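You operate a simulated robot arm through the tools that you are given. There is no shell and no other tool. Be economical: measure what you need, move in short steps, check, and stop when the job is done.

The job below is to be done with a simulated two-armed robot. You get a single attempt, and the scene is never put back.

## Task
Rub the rust off the small black pulley on the mat's peg and put it back.
Fine: use the orange abrasive pad and return it; leave the other pulley as it is.

The check looks at the end state, three seconds after you hand in, the way a careful person would. Anything else that was tipped, shoved, dropped, spilled or broken makes it a failure.

## Robot
Two 7-joint arms with fingered hands on one trunk, on a base that drives. Base frame: it is fixed to the floor where the robot stands at the start and does not move with it; the origin is under the middle of the robot, x ahead of it, y to its left, z up. Lengths are in mm, angles in degrees, forces in N, time in s.
The left shoulder is at the start at [70, 172, 1252], the right one opposite. Places, roughly: peg on the rubber mat [800, -100, 900]. Payload 5 kg a hand.
The tool frame of a hand sits at the grasp point between the pads (the TCP): z along the fingers, y along the line on which they close. The tips reach 43 mm beyond it. Largest opening 144 mm; the body of the gripper starts 50 mm behind the TCP. The gripper is a hand of 5 fingers: y runs from the thumb to the fingers, the wrist lies at [-21, -124, -221] in the tool frame, and closing takes about 1.5 s.
Orientation is told as [roll, pitch, yaw] about the base's x, y, z axes, in that order, counted from this pose: with the fingers straight down and the wrist toward the robot, the tool's x, y and z point along [0, 1, 0], [1, 0, 0] and [0, 0, -1] of the base frame.

## Interface
- The arms move only by the tool nudge_tool. It takes "left_plan", "right_plan" or both (then of equal length, played together; a hand with none holds still); each is a list of rows, each a list of 7 numbers: the finger opening in mm, from 0 to 144, then the shift along the tool's x, y, z in units of 500 mm (1.0 is 500 mm), then the turn, a rotation vector about the tool's x, y, z in units of 180 degrees (1.0 is 180 degrees). In form: [[grip, dx, dy, dz, wx, wy, wz], ...]. A call has 1 to 12 rows; each row is the pose to reach, as a shift and turn from the pose commanded when the call began, along the tool's axes at that moment. A call with a number of a shift or a turn outside -1 to 1 is refused whole. Rows are played at 5 a second. More than 50 mm and 8.6 degrees between two rows, or a gripper value outside its range, and nothing of the call is played. Where a pose cannot be reached the arm comes as near as it can. A force on the tool above 50 N (or 10 N above the force at the start of the call, whichever is more), or a blocked arm, ends the call early, and 0.2 s more pass. Each finger travels about 45 mm/s and halts on what it meets, pressing with about 25 N; the grip force reading is that of the motor and also rises with nothing between the fingers. The clock runs only during rows and for 0.2 s after the last one: add rows that repeat a pose to give the fingers time. The reply holds the time, the measured pose of the TCP, the force on the tool along the base axes, the opening and the grip force, in the units named above and with some noise, and new pictures: "show" is both (left out), scene, wrist or none (wrist: the cameras of the hands that moved).
- Cameras (640 x 400 px; columns grow to the right, rows downward): "scene" is now at [144.5, 5.5, 1497.9]; the picture's right is [0.06, -1.00, -0.00], its down [-0.52, -0.03, -0.86] and it looks along [0.85, 0.05, -0.52] (base axes); focal length 254 px, centre (320, 200). "left" rides on the left gripper at [-86, -108, -168] in its tool frame; the picture's right is [-0.80, -0.28, 0.53], its down [0.54, -0.73, 0.42] and it looks along [0.27, 0.63, 0.73] (tool axes); focal length 275 px, centre (320, 200). "right" rides on the right gripper at [86, -108, -168] in its tool frame; the picture's right is [-0.80, 0.28, -0.53], its down [-0.54, -0.73, 0.42] and it looks along [-0.27, 0.63, 0.73] (tool axes); focal length 275 px, centre (320, 200). There is no depth. A picture from a camera that has moved, and an enlarged one, comes with that camera's place and axes in the base frame and with its lens. The place of the scene camera against the robot may be out by one fixed shift of up to 12 mm in any direction.
- slide_trunk(by): slides the trunk up (or, below 0, down) by that many mm; the arms and the scene camera ride with it, the base frame stays. It gives what a move gives, with no picture.
- drive_base(legs): drives the robot by 1 to 6 legs, each [ahead, left, turn to the left] in mm, mm and degrees, along the robot's own axes; the way and the turn of a leg run together, so that a leg with both is an arc; at most 1500 mm and 180 degrees a leg. The arms and the cameras ride along, it lands a little off, and it stops where it bumps. It gives what a move gives, and a new picture of the scene camera.
- grasp_type(shape, hand): the hand has 5 fingers and takes this shape, open, in about a second: jaw (thumb against the fingers, like two jaws); tri (thumb and two fingers); tip (a fingertip pinch); poke (one finger out to press); point (the index stretched); flat (the hand flat); cup (the hand cupped); fist (a fist). The gripper value then closes the fingers along that shape, each until it touches; the sizes above hold for jaw. It gives what a move gives, with no picture.
- aim_head(pan, tilt): turns the head with the scene camera to pan (to the left, within 86 degrees either way) and tilt (down, from -29 to 69), counted from straight ahead of the robot. It gives what a move gives, and a new picture of the scene camera.
- close_up(camera, box): a new picture of the part [left, top, right, bottom] of that camera's present view, enlarged. No time passes.
- close_job(): hands the job in; it is judged then, once.

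Go step by step. Nothing tells you exact positions but the pictures and the camera data: compare them with the known pose of the tool, close in by small moves and look again before you grip or let go. The budget is 120 turns and 260 pictures, counting those below and the enlarged ones. Unless the task says otherwise, let go and move clear before handing in, and close with one line.

The tools are called after "Emit:" by a JSON object that holds its "method" and its "body". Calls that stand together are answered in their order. nudge_tool: Moves the arms, as the interface text tells. Its arguments: {"type":"object","properties":{"left_plan":{"type":"array"},"right_plan":{"type":"array"},"show":{"type":"string","enum":["both","scene","wrist","none"]}},"required":[]} The other tools are called the same way: slide_trunk (by) slides the trunk up or down; grasp_type (shape, hand) gives the hand a shape; drive_base (legs) drives the base; aim_head (pan, tilt) turns the head that bears the scene camera; close_up (camera, box) takes an enlarged picture of a part of a camera's view; close_job () hands the job in.

At the start:

```text
clock: 0.0
left_tcp_pos: [788.6, 268.3, 1226.0]
left_ee_rot: [0.0, 0.0, -0.1]
left_force: [0.3, -0.2, -0.1]
left_grip_width: 143.4
left_gripper_force: 0.0
left_shape: jaw
right_tcp_pos: [727.2, -324.0, 1227.5]
right_ee_rot: [0.0, 0.0, 0.0]
right_force: [-0.3, 0.0, 0.1]
right_grip_width: 143.5
right_gripper_force: 0.0
right_shape: jaw
trunk travel left (down, up): [-350.0, 590.0]
robot x, y, heading: [3.4, -1.9, 0.1]
head pan, tilt: [3.3, 31.1]
```

scene: 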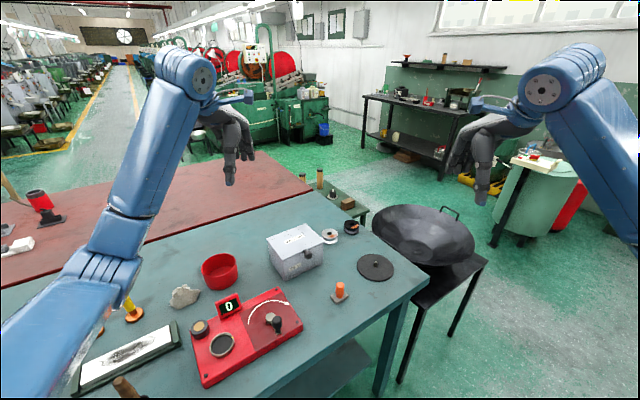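
right: 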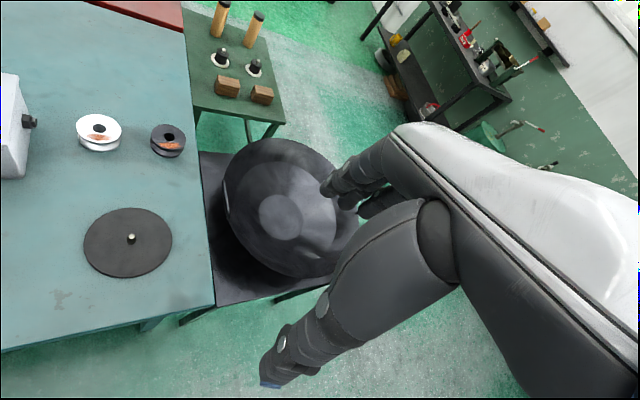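
left: 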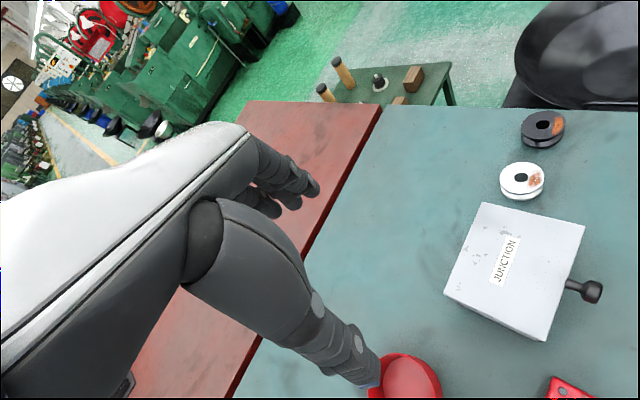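

I see a black pulley and a white one at the far edge of the table, a black mat with a peg, and an orange object nearer to me. I'll look closer before moving.

Emit:
{"method": "close_up", "body": {"camera": "scene", "box": [300, 200, 420, 310]}}

Emit:
{"method": "close_up", "body": {"camera": "right", "box": [60, 100, 220, 200]}}

Emit:
{"method": "aim_head", "body": {"pan": 0, "tilt": 55}}

```text
3.64 times, centred on (360, 255) of scene
camera zoom: at [144.5, 5.5, 1497.9], right [0.06, -1.0, 0.0], down [-0.52, -0.03, -0.86], along [0.85, 0.05, -0.52], focal length 922 px, centre (174, 0)
```

zoom: 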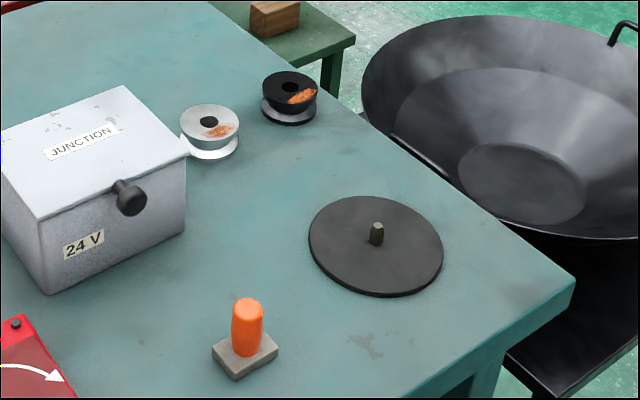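

```text
4.00 times, centred on (140, 150) of right
camera zoom: at [619.9, -238.0, 1394.1], right [0.28, -0.8, 0.53], down [-0.73, -0.54, -0.42], along [0.63, -0.27, -0.73], focal length 1101 px, centre (1040, 400)
```

zoom: 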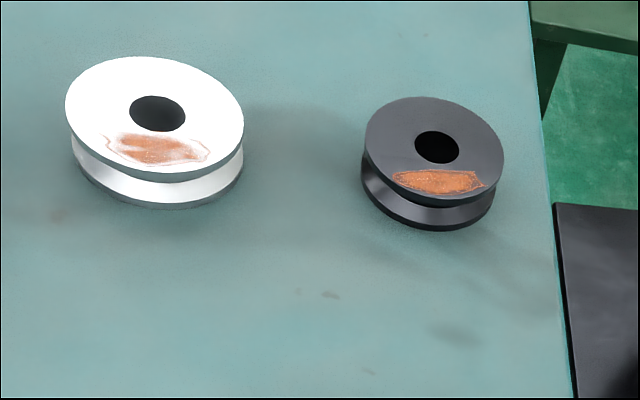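

```text
clock: 0.9
left_tcp_pos: [787.8, 268.6, 1226.6]
left_ee_rot: [0.0, -0.1, 0.0]
left_force: [0.1, -0.2, 0.4]
left_grip_width: 143.7
left_gripper_force: 0.0
left_shape: jaw
right_tcp_pos: [726.9, -325.5, 1227.7]
right_ee_rot: [-0.1, 0.0, 0.0]
right_force: [1.1, -0.3, 0.0]
right_grip_width: 143.3
right_gripper_force: 0.1
right_shape: jaw
trunk travel left (down, up): [-350.0, 590.0]
robot x, y, heading: [1.1, -0.3, 0.0]
head pan, tilt: [0.0, 55.0]
camera scene: at [126.8, 0.4, 1463.7], right [0.0, -1.0, 0.0], down [-0.82, 0.0, -0.57], along [0.57, 0.0, -0.82], focal length 254 px, centre (320, 200)
```

scene: 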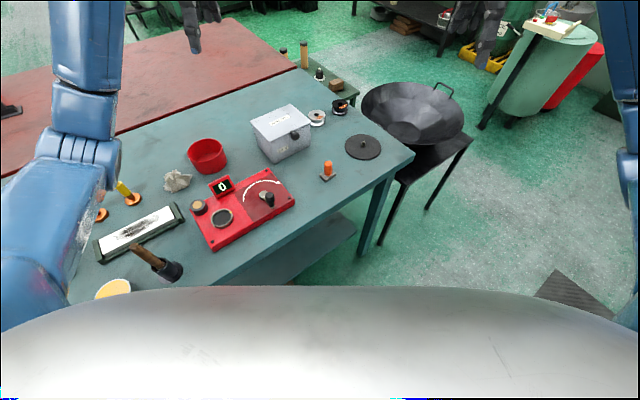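

Black pulley ≈ (981,-75), white one ≈ (915,17), mat peg ≈ (768,-146), orange pad ≈ (635,-24). The pulley sits at the reach limit, so I'll drive ahead a little and aim the head.

Emit:
{"method": "drive_base", "body": {"legs": [[50, 0, 0]]}}

Emit:
{"method": "aim_head", "body": {"pan": -8, "tilt": 45}}

Emit:
{"method": "close_up", "body": {"camera": "scene", "box": [240, 90, 400, 190]}}

```text
clock: 1.8
left_tcp_pos: [832.4, 268.7, 1230.8]
left_ee_rot: [0.0, -0.3, 0.1]
left_force: [-1.0, 0.1, 0.8]
left_grip_width: 143.7
left_gripper_force: 0.0
left_shape: jaw
right_tcp_pos: [772.7, -324.1, 1230.8]
right_ee_rot: [0.0, -0.2, 0.1]
right_force: [-0.9, 0.5, 0.7]
right_grip_width: 143.6
right_gripper_force: 0.0
right_shape: jaw
trunk travel left (down, up): [-350.0, 590.0]
robot x, y, heading: [47.2, 1.9, 0.2]
head pan, tilt: [0.0, 55.0]
camera scene: at [170.6, 0.5, 1464.3], right [0.0, -1.0, 0.0], down [-0.82, 0.0, -0.58], along [0.58, 0.0, -0.82], focal length 254 px, centre (320, 200)
```

scene: 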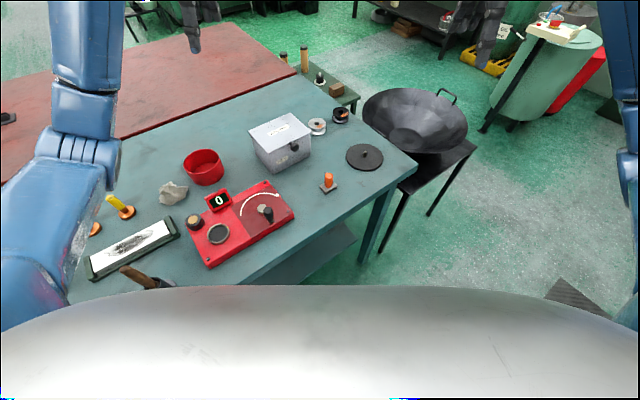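

```text
clock: 2.5
left_tcp_pos: [837.9, 269.5, 1226.0]
left_ee_rot: [0.0, 0.0, 0.1]
left_force: [0.3, 0.0, -0.1]
left_grip_width: 143.7
left_gripper_force: 0.0
left_shape: jaw
right_tcp_pos: [777.7, -324.8, 1226.4]
right_ee_rot: [0.0, 0.0, 0.1]
right_force: [0.6, 0.3, -1.5]
right_grip_width: 143.7
right_gripper_force: 0.1
right_shape: jaw
trunk travel left (down, up): [-350.0, 590.0]
robot x, y, heading: [46.3, 0.7, 0.2]
head pan, tilt: [-8.0, 45.0]
camera scene: at [185.2, -10.9, 1476.7], right [-0.14, -0.99, 0.0], down [-0.7, 0.1, -0.71], along [0.7, -0.1, -0.71], focal length 254 px, centre (320, 200)
```

scene: 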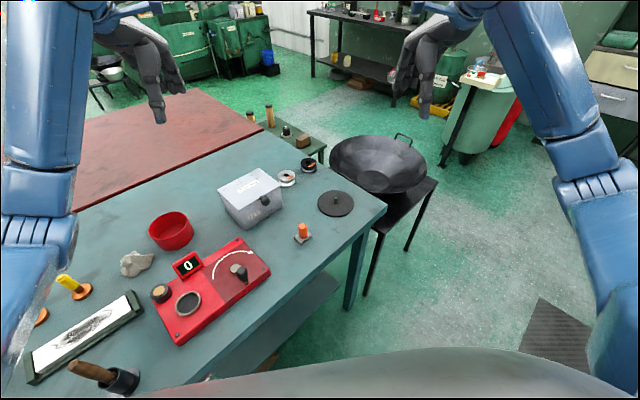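

```text
4.00 times, centred on (320, 140) of scene
camera zoom: at [185.2, -10.9, 1476.7], right [-0.14, -0.99, 0.0], down [-0.7, 0.1, -0.71], along [0.7, -0.1, -0.71], focal length 1015 px, centre (320, 440)
```

zoom: 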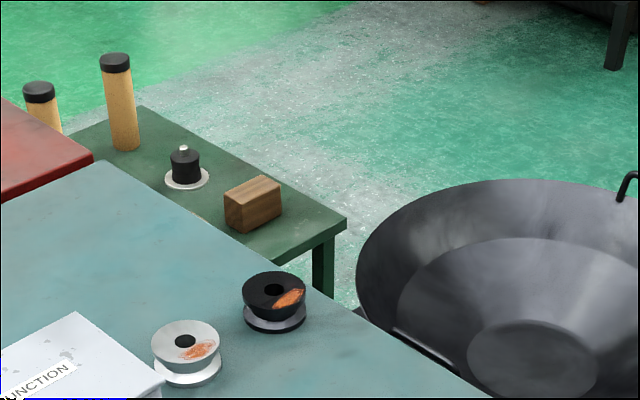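

There's another tool with a yellow handle and orange base at the left, so "the orange abrasive pad" is ambiguous. I'll look closer at both.

Emit:
{"method": "close_up", "body": {"camera": "scene", "box": [20, 260, 180, 360]}}

Emit:
{"method": "close_up", "body": {"camera": "scene", "box": [270, 180, 350, 250]}}

Emit:
{"method": "aim_head", "body": {"pan": 40, "tilt": 50}}

```text
4.00 times, centred on (100, 310) of scene
camera zoom: at [185.2, -10.9, 1476.7], right [-0.14, -0.99, 0.0], down [-0.7, 0.1, -0.71], along [0.7, -0.1, -0.71], focal length 1015 px, centre (1200, -240)
```

zoom: 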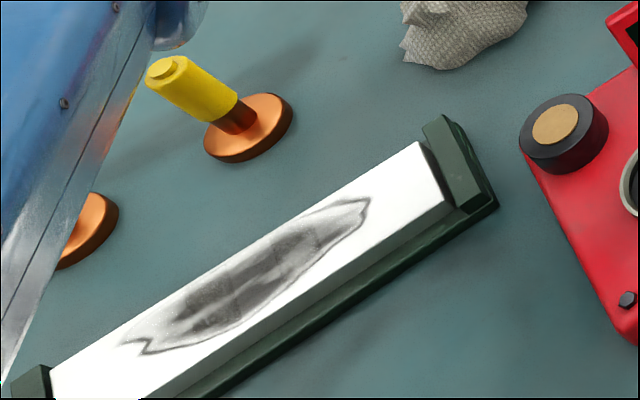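

```text
5.71 times, centred on (310, 215) of scene
camera zoom: at [185.2, -10.9, 1476.7], right [-0.14, -0.99, 0.0], down [-0.7, 0.1, -0.71], along [0.7, -0.1, -0.71], focal length 1450 px, centre (377, 114)
```

zoom: 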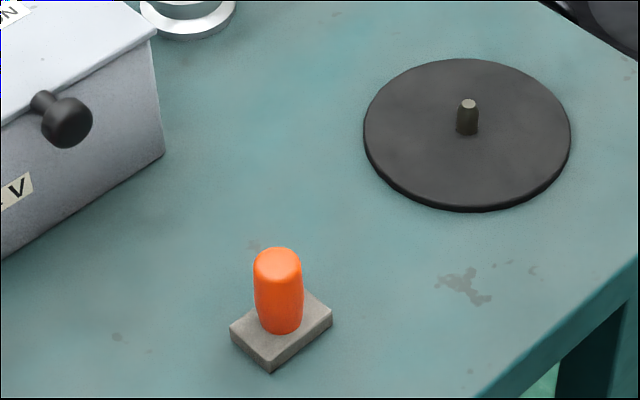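

```text
clock: 3.7
left_tcp_pos: [835.4, 269.4, 1227.1]
left_ee_rot: [0.0, 0.0, 0.1]
left_force: [0.3, -0.5, 0.6]
left_grip_width: 144.0
left_gripper_force: 0.1
left_shape: jaw
right_tcp_pos: [774.3, -323.8, 1226.9]
right_ee_rot: [-0.1, -0.1, 0.2]
right_force: [0.4, -0.6, -0.4]
right_grip_width: 144.2
right_gripper_force: 0.1
right_shape: jaw
trunk travel left (down, up): [-350.0, 590.0]
robot x, y, heading: [48.9, -0.7, 0.2]
head pan, tilt: [40.0, 50.0]
camera scene: at [161.9, 49.9, 1470.1], right [0.64, -0.77, 0.0], down [-0.59, -0.49, -0.64], along [0.49, 0.41, -0.77], focal length 254 px, centre (320, 200)
```

scene: 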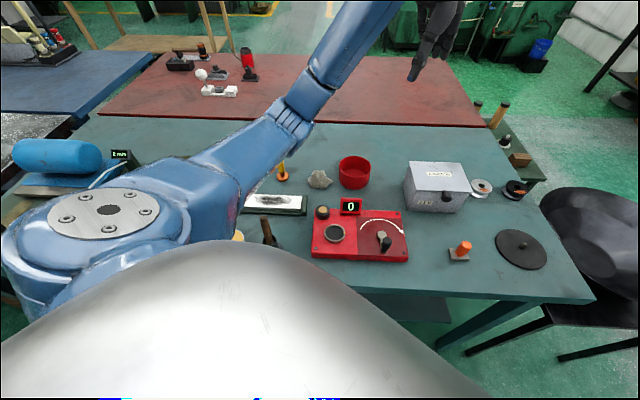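

The orange-handled grey block is the abrasive pad; the yellow ones are stamp-like tools belonging elsewhere. I'll bring the right hand above the black pulley to measure it.

Emit:
{"method": "nudge_tool", "body": {"right_plan": [[144, 0.055, 0.045, 0.048, 0, 0, 0], [144, 0.11, 0.09, 0.096, 0, 0, 0], [144, 0.165, 0.135, 0.145, 0, 0, 0], [144, 0.22, 0.18, 0.193, 0, 0, 0], [144, 0.274, 0.226, 0.241, 0, 0, 0], [144, 0.329, 0.271, 0.289, 0, 0, 0], [144, 0.384, 0.316, 0.338, 0, 0, 0], [144, 0.439, 0.361, 0.386, 0, 0, 0], [144, 0.494, 0.406, 0.434, 0, 0, 0], [144, 0.494, 0.406, 0.434, 0, 0, 0]], "show": "wrist"}}

Emit:
{"method": "aim_head", "body": {"pan": -6, "tilt": 40}}

```text
clock: 5.9
left_tcp_pos: [835.8, 267.6, 1227.8]
left_ee_rot: [0.0, 0.0, 0.1]
left_force: [-0.5, -0.5, 0.1]
left_grip_width: 143.8
left_gripper_force: 0.0
left_shape: jaw
right_tcp_pos: [976.7, -78.7, 1010.1]
right_ee_rot: [0.0, -0.1, 0.2]
right_force: [0.4, -0.3, 0.1]
right_grip_width: 144.0
right_gripper_force: 0.1
right_shape: jaw
trunk travel left (down, up): [-350.0, 590.0]
robot x, y, heading: [52.1, 0.0, 0.3]
head pan, tilt: [40.0, 50.0]
camera right: at [870.2, 7.9, 1176.9], right [0.28, -0.8, 0.53], down [-0.72, -0.54, -0.42], along [0.63, -0.27, -0.73], focal length 275 px, centre (320, 200)
```

right: 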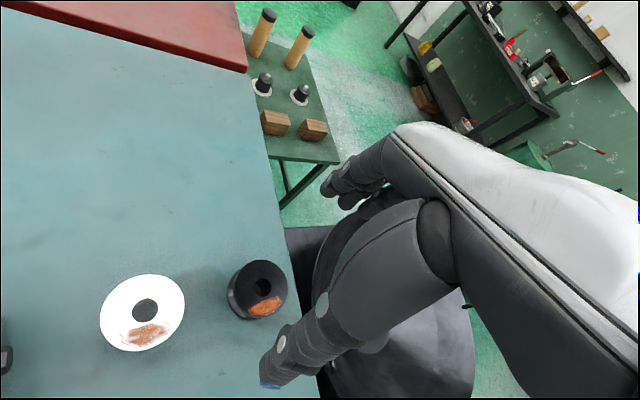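

```text
clock: 7.0
left_tcp_pos: [836.5, 269.4, 1229.0]
left_ee_rot: [0.0, 0.0, 0.2]
left_force: [0.7, -0.1, -0.3]
left_grip_width: 143.6
left_gripper_force: 0.0
left_shape: jaw
right_tcp_pos: [978.8, -78.2, 1010.0]
right_ee_rot: [0.0, 0.0, 0.2]
right_force: [0.0, 0.2, 0.2]
right_grip_width: 143.8
right_gripper_force: 0.1
right_shape: jaw
trunk travel left (down, up): [-350.0, 590.0]
robot x, y, heading: [48.9, -0.7, 0.2]
head pan, tilt: [-6.0, 40.0]
camera scene: at [187.3, -8.3, 1484.3], right [-0.1, -0.99, 0.0], down [-0.64, 0.07, -0.77], along [0.76, -0.08, -0.64], focal length 254 px, centre (320, 200)
```

scene: 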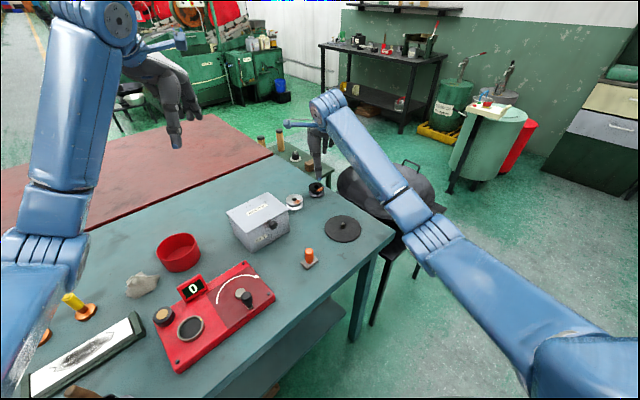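

Black pulley measured near (976,-76). A close-up gives its size and height.

Emit:
{"method": "close_up", "body": {"camera": "right", "box": [90, 240, 314, 380]}}

Emit:
{"method": "close_up", "body": {"camera": "scene", "box": [270, 120, 370, 250]}}

```text
2.86 times, centred on (202, 310) of right
camera zoom: at [870.5, 8.8, 1176.7], right [0.29, -0.8, 0.53], down [-0.72, -0.54, -0.42], along [0.63, -0.27, -0.73], focal length 786 px, centre (657, -114)
```

zoom: 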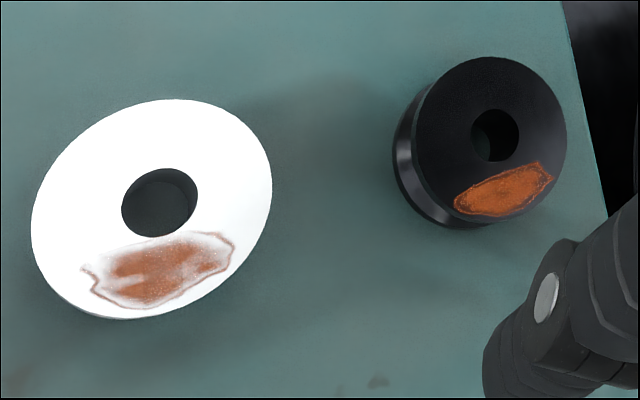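

```text
3.08 times, centred on (320, 185) of scene
camera zoom: at [187.3, -8.3, 1484.3], right [-0.1, -0.99, 0.0], down [-0.64, 0.07, -0.77], along [0.76, -0.08, -0.64], focal length 780 px, centre (320, 246)
```

zoom: 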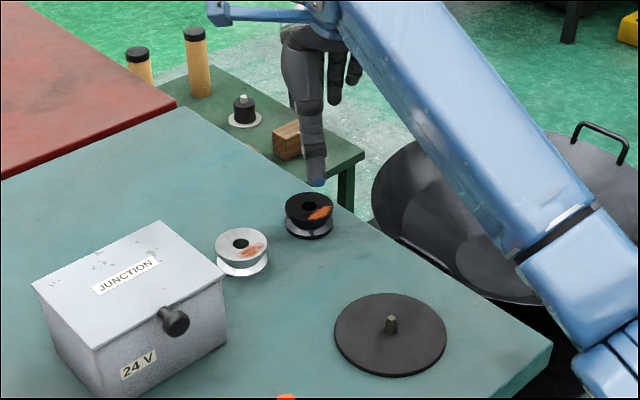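

The pulley is ~60 mm wide, ~24 mm tall, hole ~20 mm. I'll lower with a narrower opening and look again.

Emit:
{"method": "nudge_tool", "body": {"right_plan": [[120, 0.002, 0, 0.06, 0, 0, 0], [105, 0.002, 0, 0.12, 0, 0, 0], [105, 0.002, 0, 0.16, 0, 0, 0], [105, 0.002, 0, 0.16, 0, 0, 0]], "show": "both"}}

Emit:
{"method": "close_up", "body": {"camera": "scene", "box": [270, 120, 370, 220]}}

Emit:
{"method": "close_up", "body": {"camera": "right", "box": [150, 230, 390, 400]}}

```text
clock: 8.0
left_tcp_pos: [835.9, 270.0, 1226.7]
left_ee_rot: [0.0, 0.0, 0.1]
left_force: [0.8, -0.4, -0.7]
left_grip_width: 143.9
left_gripper_force: 0.0
left_shape: jaw
right_tcp_pos: [977.5, -75.0, 931.0]
right_ee_rot: [-0.1, 0.0, 0.2]
right_force: [-0.9, 0.8, -0.2]
right_grip_width: 105.3
right_gripper_force: 0.0
right_shape: jaw
trunk travel left (down, up): [-350.0, 590.0]
robot x, y, heading: [45.9, 3.8, 0.1]
head pan, tilt: [-6.0, 40.0]
camera scene: at [187.4, -8.3, 1484.3], right [-0.1, -0.99, 0.0], down [-0.64, 0.07, -0.77], along [0.76, -0.08, -0.64], focal length 254 px, centre (320, 200)
camera right: at [870.8, 11.4, 1098.0], right [0.28, -0.8, 0.53], down [-0.72, -0.54, -0.42], along [0.63, -0.27, -0.73], focal length 275 px, centre (320, 200)
```

scene: 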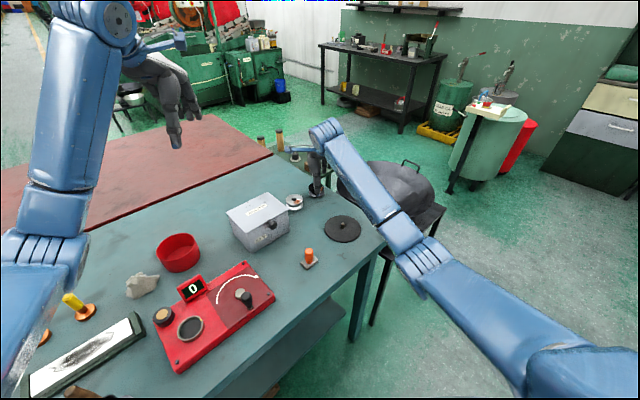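
right: 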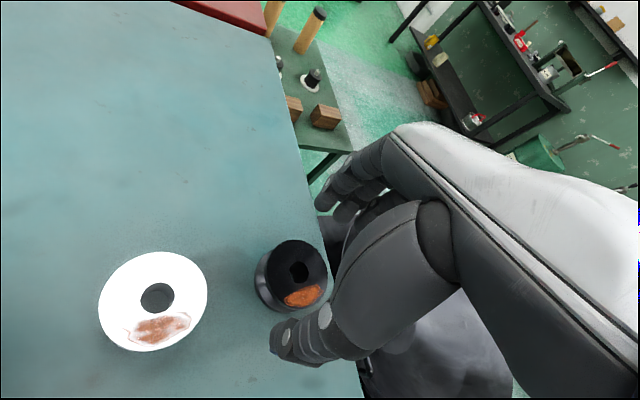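

```text
4.00 times, centred on (320, 170) of scene
camera zoom: at [187.4, -8.3, 1484.3], right [-0.1, -0.99, 0.0], down [-0.64, 0.07, -0.77], along [0.76, -0.08, -0.64], focal length 1015 px, centre (320, 320)
```

zoom: 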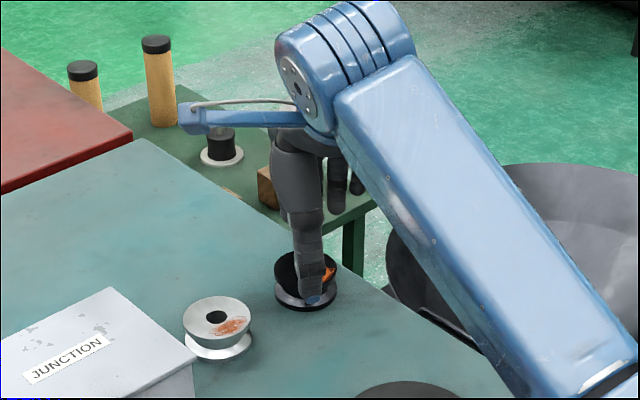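

```text
2.35 times, centred on (270, 315) of right
camera zoom: at [870.8, 11.4, 1098.0], right [0.28, -0.8, 0.53], down [-0.72, -0.54, -0.42], along [0.63, -0.27, -0.73], focal length 648 px, centre (438, -71)
```

zoom: 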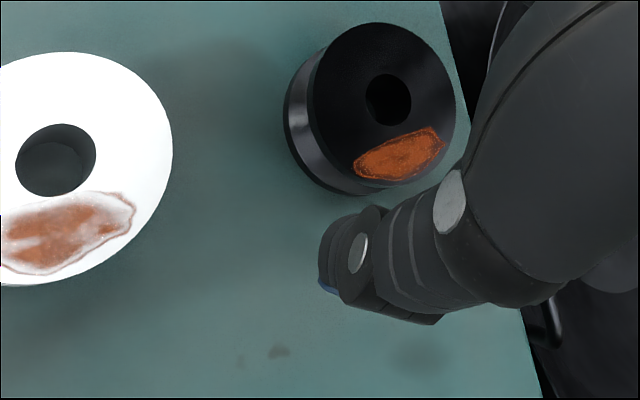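

The hand is centred over the pulley with thumb on the near side. I'll lower and close.

Emit:
{"method": "nudge_tool", "body": {"right_plan": [[105, -0.003, 0, 0.035, 0, 0, 0], [105, -0.003, 0, 0.066, 0, 0, 0], [105, -0.003, 0, 0.066, 0, 0, 0]], "show": "wrist"}}

Emit:
{"method": "close_up", "body": {"camera": "scene", "box": [280, 150, 360, 220]}}

```text
clock: 8.8
left_tcp_pos: [837.0, 269.7, 1226.5]
left_ee_rot: [0.1, 0.0, 0.2]
left_force: [-0.6, 0.6, 0.7]
left_grip_width: 144.0
left_gripper_force: 0.1
left_shape: jaw
right_tcp_pos: [978.2, -78.1, 896.4]
right_ee_rot: [0.1, 0.0, 0.1]
right_force: [-0.5, -0.3, 0.7]
right_grip_width: 105.4
right_gripper_force: 0.0
right_shape: jaw
trunk travel left (down, up): [-350.0, 590.0]
robot x, y, heading: [48.4, 2.2, 0.2]
head pan, tilt: [-6.0, 40.0]
camera right: at [870.2, 8.5, 1063.2], right [0.28, -0.8, 0.53], down [-0.72, -0.54, -0.42], along [0.63, -0.27, -0.73], focal length 275 px, centre (320, 200)
```

right: 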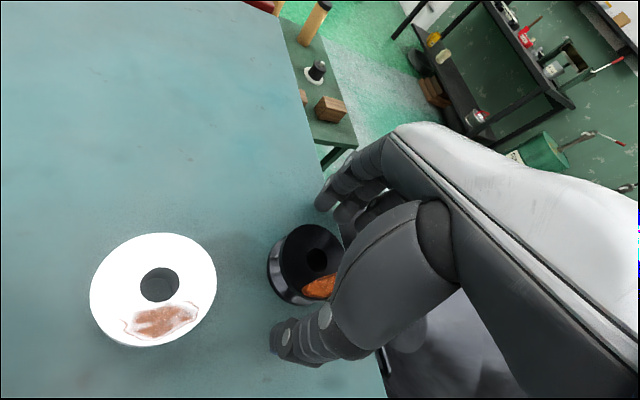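

```text
5.71 times, centred on (320, 185) of scene
camera zoom: at [187.2, -8.3, 1484.3], right [-0.1, -0.99, 0.0], down [-0.64, 0.07, -0.77], along [0.76, -0.08, -0.64], focal length 1450 px, centre (320, 286)
```

zoom: 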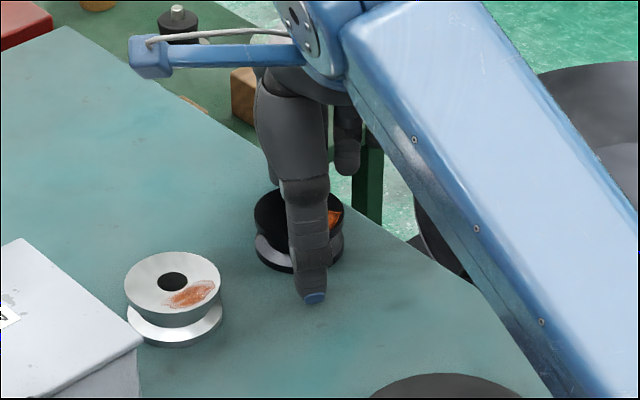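

Aligned well enough; closing on the pulley now.

Emit:
{"method": "nudge_tool", "body": {"right_plan": [[80, 0.004, 0, 0, 0, 0, 0], [65, 0.004, 0, 0, 0, 0, 0], [50, 0.004, 0, 0, 0, 0, 0], [40, 0.004, 0, 0, 0, 0, 0], [40, 0.004, 0, 0, 0, 0, 0], [40, 0.004, 0, 0, 0, 0, 0]], "show": "wrist"}}

Emit:
{"method": "close_up", "body": {"camera": "scene", "box": [280, 150, 360, 220]}}

```text
clock: 10.2
left_tcp_pos: [835.2, 270.2, 1227.7]
left_ee_rot: [0.1, 0.0, 0.1]
left_force: [0.2, 0.5, 0.0]
left_grip_width: 143.8
left_gripper_force: 0.0
left_shape: jaw
right_tcp_pos: [977.4, -74.7, 897.1]
right_ee_rot: [0.1, 0.0, 0.1]
right_force: [-1.7, 0.5, 0.8]
right_grip_width: 58.9
right_gripper_force: 24.8
right_shape: jaw
trunk travel left (down, up): [-350.0, 590.0]
robot x, y, heading: [52.7, 0.7, -0.0]
head pan, tilt: [-6.0, 40.0]
camera right: at [870.1, 11.0, 1063.3], right [0.29, -0.8, 0.53], down [-0.72, -0.54, -0.42], along [0.63, -0.27, -0.73], focal length 275 px, centre (320, 200)
```

right: 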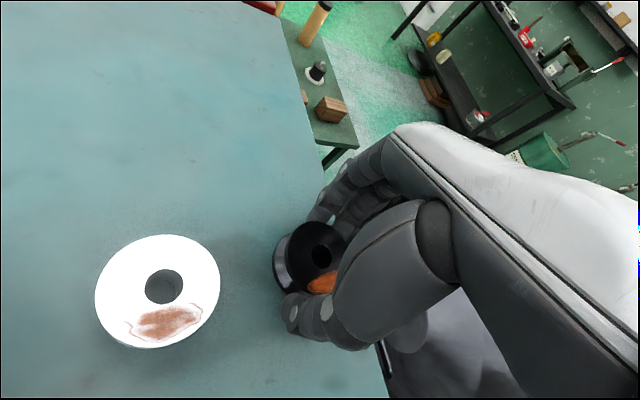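

```text
5.71 times, centred on (320, 185) of scene
camera zoom: at [187.4, -8.2, 1484.3], right [-0.1, -0.99, 0.0], down [-0.64, 0.07, -0.77], along [0.76, -0.08, -0.64], focal length 1450 px, centre (320, 286)
```

zoom: 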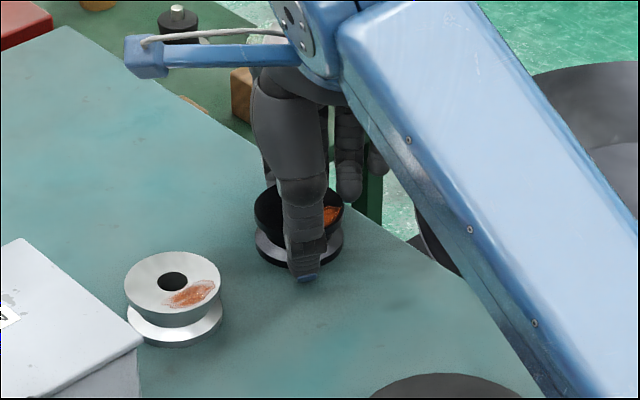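

It grips at 58.9 mm. Lifting straight up and checking.

Emit:
{"method": "nudge_tool", "body": {"right_plan": [[40, 0, 0, -0.03, 0, 0, 0], [40, 0, 0, -0.09, 0, 0, 0], [40, 0, 0, -0.16, 0, 0, 0], [40, 0, 0, -0.2, 0, 0, 0]], "show": "wrist"}}

Emit:
{"method": "close_up", "body": {"camera": "scene", "box": [270, 110, 370, 220]}}

Emit:
{"method": "close_up", "body": {"camera": "right", "box": [230, 160, 390, 360]}}

```text
clock: 11.2
left_tcp_pos: [835.9, 269.7, 1228.5]
left_ee_rot: [0.0, 0.0, 0.1]
left_force: [-0.1, -1.0, -0.7]
left_grip_width: 143.7
left_gripper_force: 0.0
left_shape: jaw
right_tcp_pos: [980.8, -78.5, 995.0]
right_ee_rot: [0.0, 0.1, 0.1]
right_force: [-0.8, -0.4, -4.1]
right_grip_width: 58.8
right_gripper_force: 25.1
right_shape: jaw
trunk travel left (down, up): [-350.0, 590.0]
robot x, y, heading: [41.9, -1.4, 0.1]
head pan, tilt: [-6.0, 40.0]
camera right: at [873.3, 9.1, 1161.7], right [0.29, -0.8, 0.53], down [-0.73, -0.54, -0.42], along [0.63, -0.27, -0.73], focal length 275 px, centre (320, 200)
```

right: 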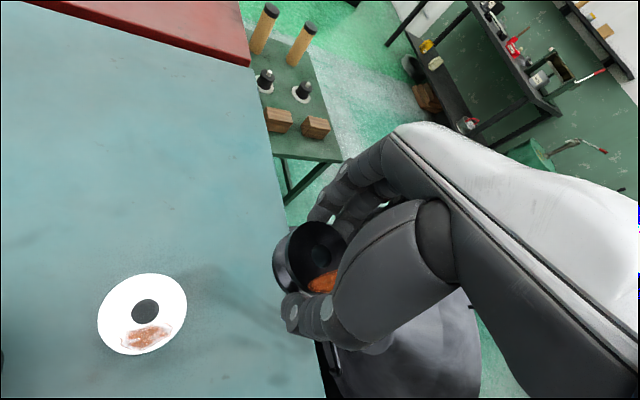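

```text
3.64 times, centred on (320, 165) of scene
camera zoom: at [187.6, -8.1, 1484.2], right [-0.1, -0.99, 0.0], down [-0.64, 0.07, -0.77], along [0.76, -0.08, -0.64], focal length 922 px, centre (320, 327)
```

zoom: 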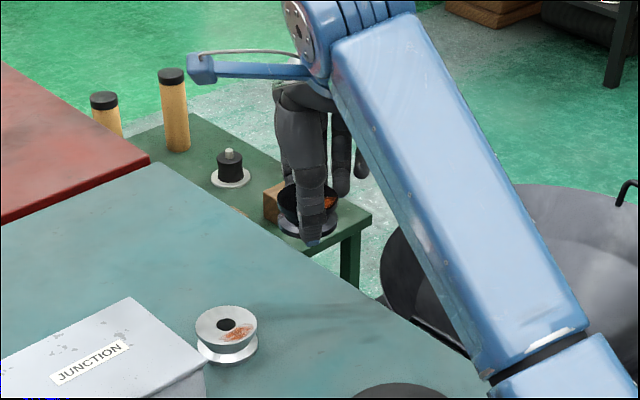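

```text
2.00 times, centred on (310, 260) of right
camera zoom: at [873.3, 9.1, 1161.7], right [0.29, -0.8, 0.53], down [-0.73, -0.54, -0.42], along [0.63, -0.27, -0.73], focal length 551 px, centre (340, 80)
```

zoom: 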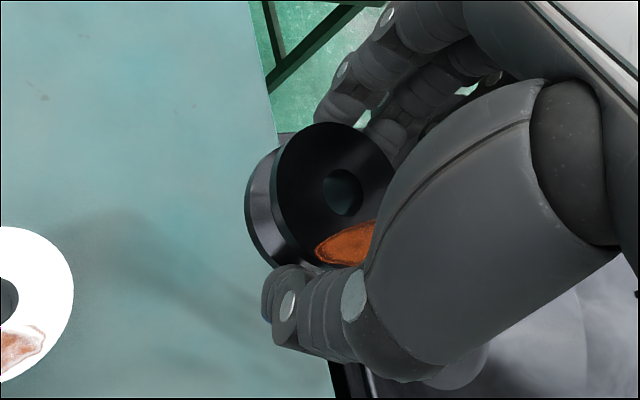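

The pulley is securely held. I'll carry it over beside the peg and measure the peg with the wrist camera before lowering.

Emit:
{"method": "nudge_tool", "body": {"right_plan": [[40, -0.035, -0.06, -0.01, 0, 0, 0], [40, -0.08, -0.135, -0.01, 0, 0, 0], [40, -0.125, -0.21, -0.01, 0, 0, 0], [40, -0.17, -0.29, -0.01, 0, 0, 0], [40, -0.215, -0.37, -0.01, 0, 0, 0], [40, -0.244, -0.418, -0.01, 0, 0, 0], [40, -0.244, -0.418, -0.01, 0, 0, 0]], "show": "wrist"}}

Emit:
{"method": "close_up", "body": {"camera": "right", "box": [170, 190, 370, 340]}}

Emit:
{"method": "close_up", "body": {"camera": "scene", "box": [290, 160, 420, 270]}}

```text
clock: 12.8
left_tcp_pos: [837.7, 269.5, 1225.8]
left_ee_rot: [0.0, 0.0, 0.1]
left_force: [0.4, 0.3, 0.1]
left_grip_width: 143.6
left_gripper_force: 0.2
left_shape: jaw
right_tcp_pos: [773.2, -197.6, 1000.7]
right_ee_rot: [-0.1, 0.0, 0.2]
right_force: [-0.1, 1.0, -4.7]
right_grip_width: 58.7
right_gripper_force: 25.0
right_shape: jaw
trunk travel left (down, up): [-350.0, 590.0]
robot x, y, heading: [48.9, -2.5, 0.0]
head pan, tilt: [-6.0, 40.0]
camera right: at [666.2, -110.5, 1167.1], right [0.29, -0.8, 0.53], down [-0.73, -0.54, -0.42], along [0.63, -0.27, -0.73], focal length 275 px, centre (320, 200)
```

right: 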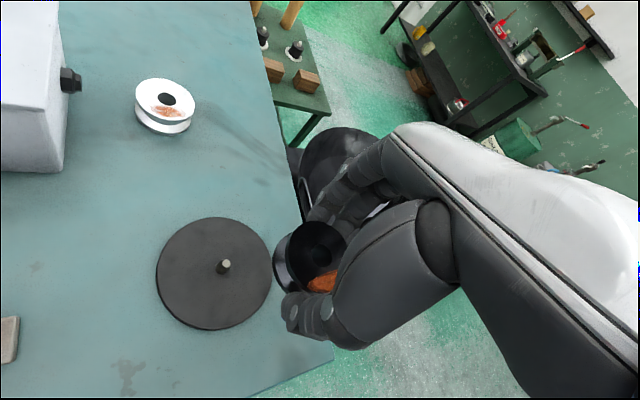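

```text
2.67 times, centred on (270, 265) of right
camera zoom: at [666.2, -110.5, 1167.1], right [0.29, -0.8, 0.53], down [-0.73, -0.54, -0.42], along [0.63, -0.27, -0.73], focal length 734 px, centre (453, 27)
```

zoom: 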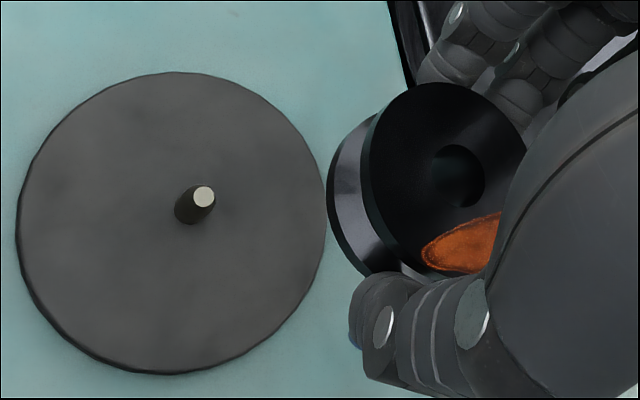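

```text
3.64 times, centred on (355, 215) of scene
camera zoom: at [188.3, -8.0, 1484.2], right [-0.1, -0.99, 0.0], down [-0.64, 0.07, -0.77], along [0.76, -0.08, -0.64], focal length 922 px, centre (193, 146)
```

zoom: 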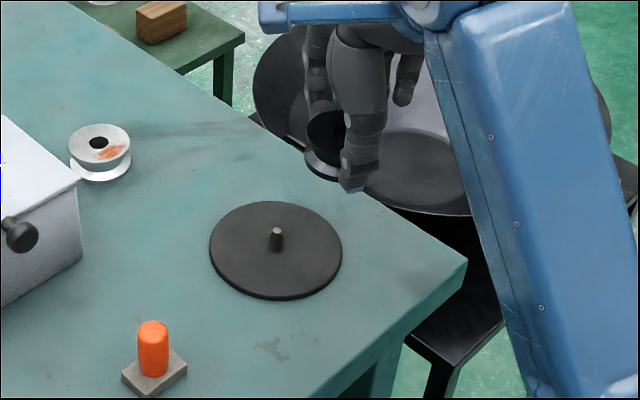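

Peg ≈ (770.5,-146.4), top ≈ z 878; the pulley is centred in the hand. I'll move above the peg and check alignment.

Emit:
{"method": "nudge_tool", "body": {"right_plan": [[40, 0.05, -0.004, 0, 0, 0, 0], [40, 0.102, -0.007, 0, 0, 0, 0], [40, 0.102, -0.007, 0.06, 0, 0, 0], [40, 0.102, -0.007, 0.1, 0, 0, 0], [40, 0.102, -0.007, 0.1, 0, 0, 0]], "show": "wrist"}}

Emit:
{"method": "close_up", "body": {"camera": "right", "box": [200, 190, 400, 340]}}

Emit:
{"method": "close_up", "body": {"camera": "scene", "box": [300, 180, 390, 260]}}

```text
clock: 14.0
left_tcp_pos: [835.4, 269.0, 1227.5]
left_ee_rot: [0.0, 0.0, 0.1]
left_force: [-1.1, 0.9, -0.2]
left_grip_width: 143.6
left_gripper_force: 0.1
left_shape: jaw
right_tcp_pos: [766.4, -146.7, 951.0]
right_ee_rot: [0.0, 0.0, 0.1]
right_force: [-0.2, -0.1, -3.6]
right_grip_width: 58.2
right_gripper_force: 24.8
right_shape: jaw
trunk travel left (down, up): [-350.0, 590.0]
robot x, y, heading: [48.5, 2.9, 0.1]
head pan, tilt: [-6.0, 40.0]
camera right: at [658.6, -59.2, 1118.3], right [0.29, -0.8, 0.53], down [-0.72, -0.54, -0.42], along [0.63, -0.27, -0.73], focal length 275 px, centre (320, 200)
```

right: 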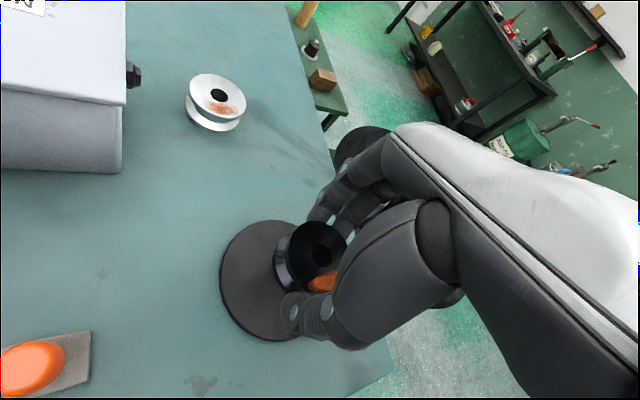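

```text
2.67 times, centred on (300, 265) of right
camera zoom: at [658.6, -59.2, 1118.3], right [0.29, -0.8, 0.53], down [-0.72, -0.54, -0.42], along [0.63, -0.27, -0.73], focal length 734 px, centre (373, 27)
```

zoom: 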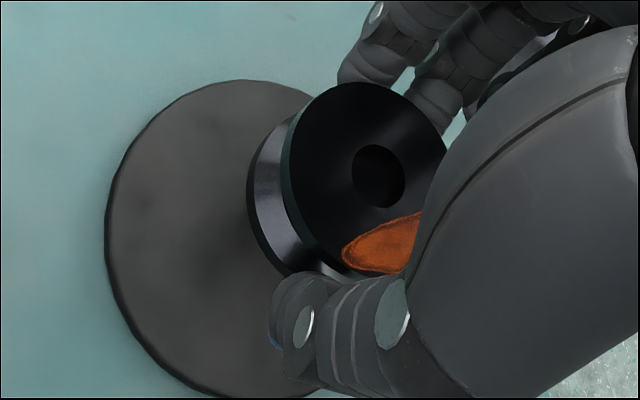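

```text
5.00 times, centred on (345, 220) of scene
camera zoom: at [187.7, -8.3, 1484.2], right [-0.1, -0.99, 0.0], down [-0.64, 0.07, -0.77], along [0.76, -0.08, -0.64], focal length 1268 px, centre (195, 100)
```

zoom: 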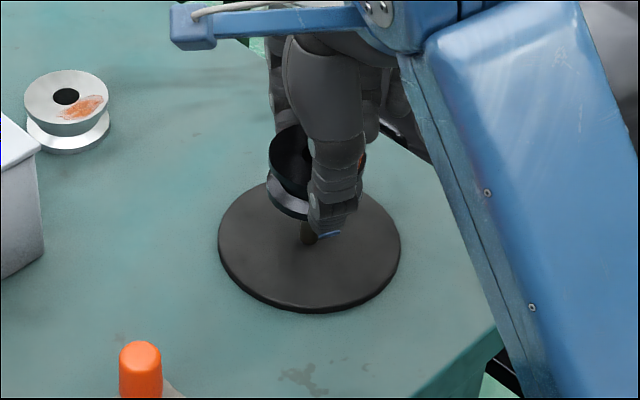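

Lateral alignment matches in both views. I'll lower gently over the peg and watch the force.

Emit:
{"method": "nudge_tool", "body": {"right_plan": [[40, 0, 0, 0.03, 0, 0, 0], [40, 0, 0, 0.06, 0, 0, 0], [40, 0, 0, 0.072, 0, 0, 0], [40, 0, 0, 0.072, 0, 0, 0]], "show": "wrist"}}

Emit:
{"method": "close_up", "body": {"camera": "right", "box": [200, 190, 400, 340]}}

Emit:
{"method": "close_up", "body": {"camera": "scene", "box": [300, 180, 390, 260]}}

```text
clock: 15.0
left_tcp_pos: [836.6, 269.8, 1227.6]
left_ee_rot: [0.0, 0.0, 0.1]
left_force: [0.0, 0.2, 0.2]
left_grip_width: 143.9
left_gripper_force: 0.0
left_shape: jaw
right_tcp_pos: [765.2, -146.7, 914.9]
right_ee_rot: [0.1, -0.1, 0.0]
right_force: [0.7, 0.2, -4.2]
right_grip_width: 58.2
right_gripper_force: 24.4
right_shape: jaw
trunk travel left (down, up): [-350.0, 590.0]
robot x, y, heading: [47.8, -0.1, 0.2]
head pan, tilt: [-6.0, 40.0]
camera right: at [658.7, -60.3, 1081.5], right [0.29, -0.8, 0.53], down [-0.72, -0.54, -0.42], along [0.63, -0.27, -0.73], focal length 275 px, centre (320, 200)
```

right: 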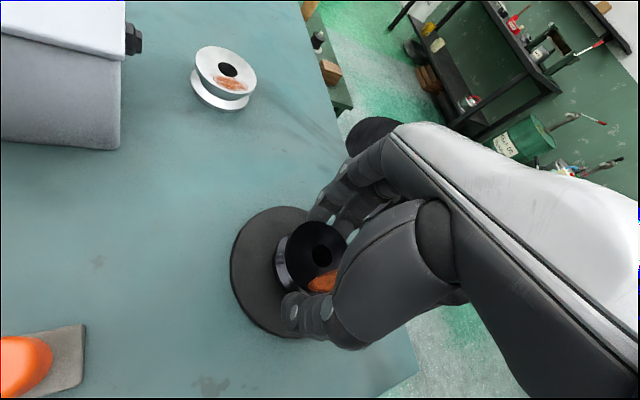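

```text
2.67 times, centred on (300, 265) of right
camera zoom: at [658.7, -60.3, 1081.5], right [0.29, -0.8, 0.53], down [-0.72, -0.54, -0.42], along [0.63, -0.27, -0.73], focal length 734 px, centre (373, 27)
```

zoom: 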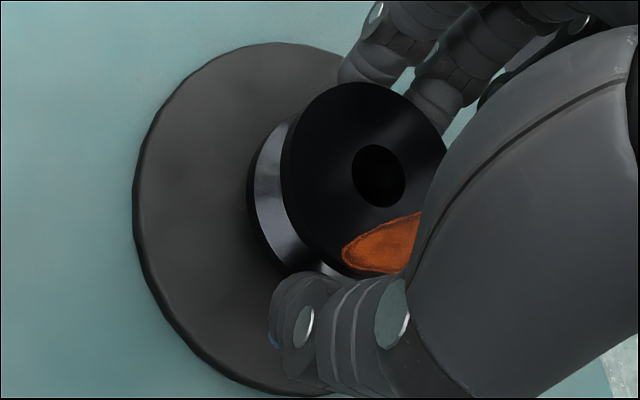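

```text
5.00 times, centred on (345, 220) of scene
camera zoom: at [187.8, -8.4, 1484.2], right [-0.1, -0.99, 0.0], down [-0.64, 0.07, -0.77], along [0.76, -0.08, -0.64], focal length 1268 px, centre (195, 100)
```

zoom: 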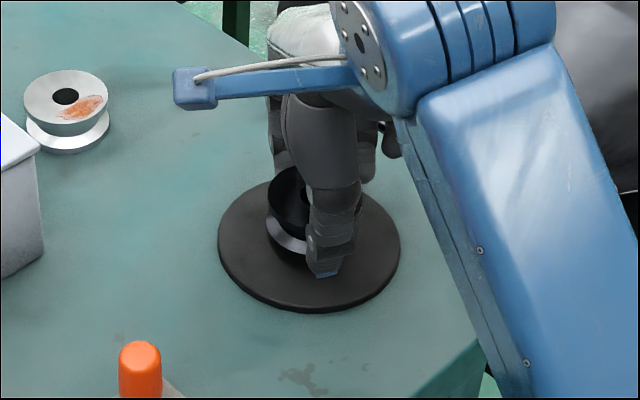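

No resistance, so the peg is in the hole. Lowering to the mat.

Emit:
{"method": "nudge_tool", "body": {"right_plan": [[40, 0, 0, 0.01, 0, 0, 0], [40, 0, 0, 0.018, 0, 0, 0], [40, 0, 0, 0.022, 0, 0, 0], [40, 0, 0, 0.022, 0, 0, 0]], "show": "none"}}

Emit:
{"method": "close_up", "body": {"camera": "scene", "box": [300, 180, 390, 260]}}

```text
clock: 16.0
left_tcp_pos: [835.5, 268.9, 1226.8]
left_ee_rot: [0.0, 0.1, 0.1]
left_force: [-0.9, 0.1, 0.3]
left_grip_width: 143.9
left_gripper_force: 0.0
left_shape: jaw
right_tcp_pos: [764.2, -146.0, 904.7]
right_ee_rot: [-0.1, 0.1, 0.1]
right_force: [-0.3, -0.2, -4.2]
right_grip_width: 58.6
right_gripper_force: 25.2
right_shape: jaw
trunk travel left (down, up): [-350.0, 590.0]
robot x, y, heading: [47.0, 0.5, 0.1]
head pan, tilt: [-6.0, 40.0]
```

```text
5.00 times, centred on (345, 220) of scene
camera zoom: at [187.8, -8.3, 1484.2], right [-0.1, -0.99, 0.0], down [-0.64, 0.07, -0.77], along [0.76, -0.08, -0.64], focal length 1268 px, centre (195, 100)
```

zoom: 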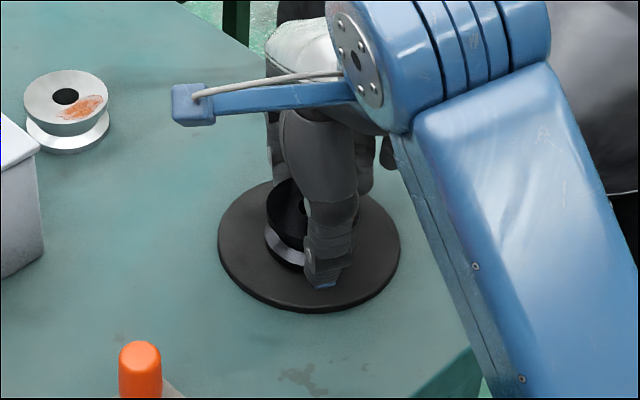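

Still carrying the weight, so a few millimetres remain. I'll go down in small steps until the force changes.

Emit:
{"method": "nudge_tool", "body": {"right_plan": [[40, 0, 0, 0.004, 0, 0, 0], [40, 0, 0, 0.004, 0, 0, 0]], "show": "none"}}

Emit:
{"method": "nudge_tool", "body": {"right_plan": [[40, 0, 0, 0.004, 0, 0, 0], [40, 0, 0, 0.004, 0, 0, 0]], "show": "none"}}

```text
clock: 16.6
left_tcp_pos: [835.6, 269.2, 1227.7]
left_ee_rot: [0.1, 0.0, 0.1]
left_force: [-0.4, -0.4, 0.3]
left_grip_width: 143.8
left_gripper_force: 0.0
left_shape: jaw
right_tcp_pos: [766.1, -145.6, 903.0]
right_ee_rot: [0.1, -0.1, 0.1]
right_force: [0.1, 0.5, -4.0]
right_grip_width: 58.5
right_gripper_force: 25.2
right_shape: jaw
trunk travel left (down, up): [-350.0, 590.0]
robot x, y, heading: [49.3, 1.0, 0.2]
head pan, tilt: [-6.0, 40.0]
```

```text
clock: 17.2
left_tcp_pos: [835.5, 270.2, 1229.0]
left_ee_rot: [0.0, 0.0, 0.1]
left_force: [0.3, 0.5, -0.3]
left_grip_width: 143.7
left_gripper_force: 0.0
left_shape: jaw
right_tcp_pos: [765.3, -145.7, 902.2]
right_ee_rot: [0.1, 0.0, 0.1]
right_force: [-1.2, 0.0, 1.9]
right_grip_width: 58.3
right_gripper_force: 24.9
right_shape: jaw
trunk travel left (down, up): [-350.0, 590.0]
robot x, y, heading: [47.3, -2.5, 0.1]
head pan, tilt: [-6.0, 40.0]
```

The pulley touches the mat. Opening and rising straight up.

Emit:
{"method": "nudge_tool", "body": {"right_plan": [[65, 0, 0, 0, 0, 0, 0], [75, 0, 0, 0, 0, 0, 0], [90, 0, 0, 0, 0, 0, 0], [100, 0, 0, -0.002, 0, 0, 0], [100, 0, 0, -0.05, 0, 0, 0], [100, 0, 0, -0.13, 0, 0, 0], [100, 0, 0, -0.2, 0, 0, 0]], "show": "wrist"}}

Emit:
{"method": "close_up", "body": {"camera": "scene", "box": [280, 180, 390, 280]}}

Emit:
{"method": "close_up", "body": {"camera": "right", "box": [180, 190, 360, 370]}}

```text
clock: 18.8
left_tcp_pos: [836.6, 270.1, 1227.0]
left_ee_rot: [0.0, 0.0, 0.1]
left_force: [0.1, 0.1, 0.4]
left_grip_width: 143.5
left_gripper_force: 0.1
left_shape: jaw
right_tcp_pos: [766.9, -148.9, 1000.5]
right_ee_rot: [0.0, 0.1, 0.1]
right_force: [-0.9, 0.5, 0.2]
right_grip_width: 99.8
right_gripper_force: 0.0
right_shape: jaw
trunk travel left (down, up): [-350.0, 590.0]
robot x, y, heading: [47.6, 2.0, -0.1]
head pan, tilt: [-6.0, 40.0]
camera right: at [660.1, -61.8, 1167.4], right [0.29, -0.8, 0.53], down [-0.73, -0.54, -0.42], along [0.63, -0.27, -0.73], focal length 275 px, centre (320, 200)
```

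right: 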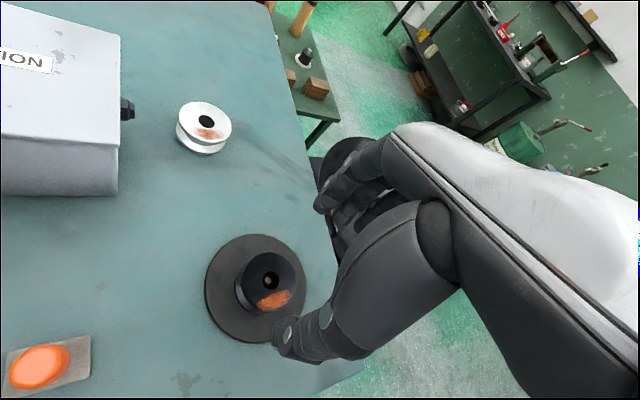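

```text
4.00 times, centred on (335, 230) of scene
camera zoom: at [187.3, -7.8, 1484.2], right [-0.1, -0.99, 0.0], down [-0.64, 0.07, -0.77], along [0.76, -0.08, -0.64], focal length 1015 px, centre (260, 80)
```

zoom: 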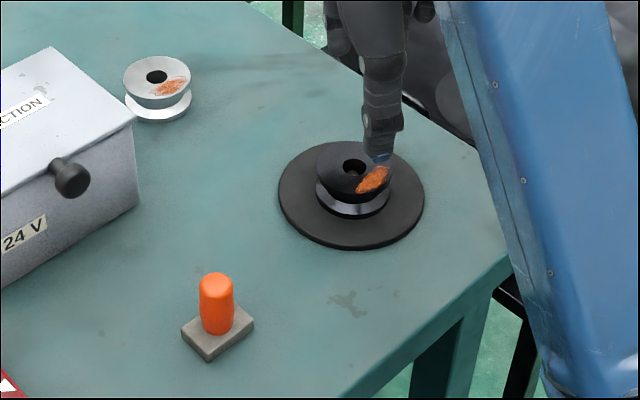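

```text
2.22 times, centred on (270, 280) of right
camera zoom: at [660.1, -61.8, 1167.4], right [0.29, -0.8, 0.53], down [-0.73, -0.54, -0.42], along [0.63, -0.27, -0.73], focal length 612 px, centre (431, 22)
```

zoom: 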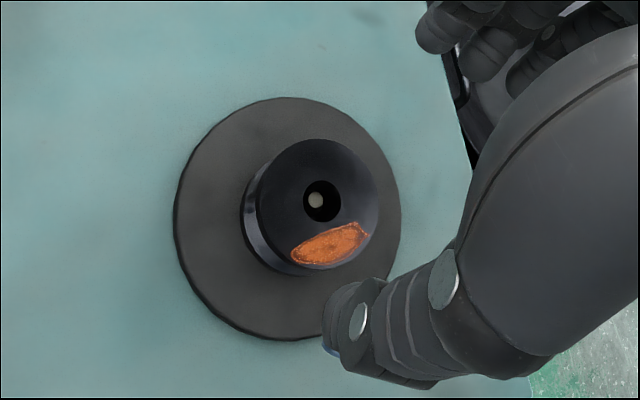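

The pulley sits on the peg with its rust patch centred near (753,-159). Now over to the pad near (641,-23).

Emit:
{"method": "nudge_tool", "body": {"right_plan": [[100, 0.05, -0.05, 0, 0, 0, 0], [100, 0.11, -0.11, 0, 0, 0, 0], [100, 0.17, -0.17, 0, 0, 0, 0], [100, 0.23, -0.23, 0, 0, 0, 0], [100, 0.252, -0.252, 0, 0, 0, 0], [100, 0.252, -0.252, 0, 0, 0, 0]], "show": "wrist"}}

Emit:
{"method": "close_up", "body": {"camera": "right", "box": [190, 200, 350, 360]}}

Emit:
{"method": "close_up", "body": {"camera": "scene", "box": [260, 180, 380, 290]}}

```text
clock: 20.2
left_tcp_pos: [836.4, 269.6, 1227.2]
left_ee_rot: [0.1, 0.0, 0.2]
left_force: [-0.2, -0.4, -0.3]
left_grip_width: 143.8
left_gripper_force: 0.1
left_shape: jaw
right_tcp_pos: [641.0, -24.1, 999.7]
right_ee_rot: [0.0, 0.0, 0.2]
right_force: [0.1, 0.0, 0.3]
right_grip_width: 99.8
right_gripper_force: 0.0
right_shape: jaw
trunk travel left (down, up): [-350.0, 590.0]
robot x, y, heading: [46.8, 3.1, 0.3]
head pan, tilt: [-6.0, 40.0]
camera right: at [534.1, 62.8, 1166.5], right [0.28, -0.8, 0.53], down [-0.73, -0.54, -0.42], along [0.63, -0.27, -0.73], focal length 275 px, centre (320, 200)
```

right: 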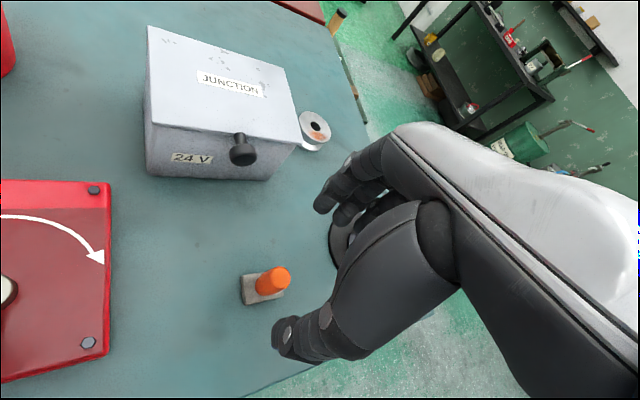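

```text
2.50 times, centred on (270, 280) of right
camera zoom: at [534.1, 62.8, 1166.5], right [0.28, -0.8, 0.53], down [-0.73, -0.54, -0.42], along [0.63, -0.27, -0.73], focal length 688 px, centre (445, 0)
```

zoom: 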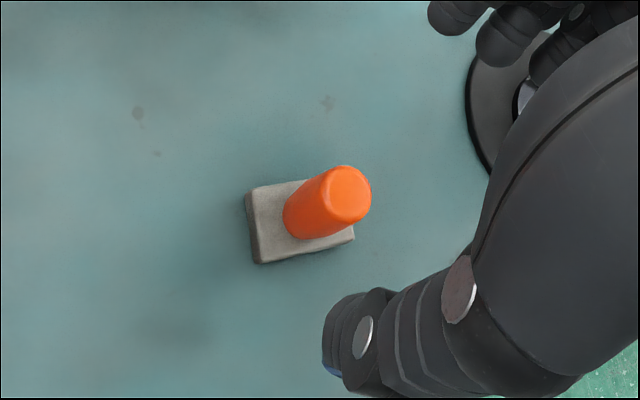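

```text
3.64 times, centred on (320, 235) of scene
camera zoom: at [187.3, -8.2, 1484.3], right [-0.1, -0.99, 0.0], down [-0.64, 0.07, -0.77], along [0.76, -0.08, -0.64], focal length 922 px, centre (320, 73)
```

zoom: 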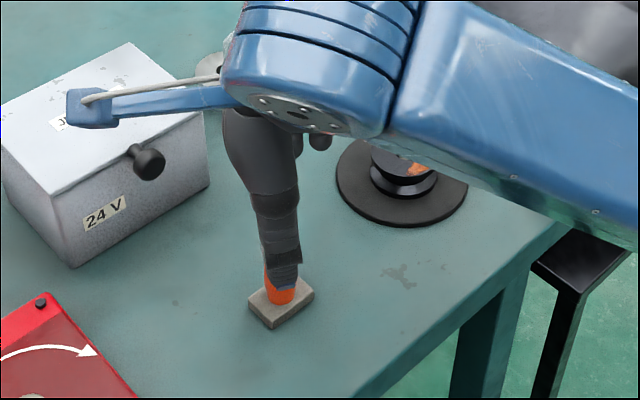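

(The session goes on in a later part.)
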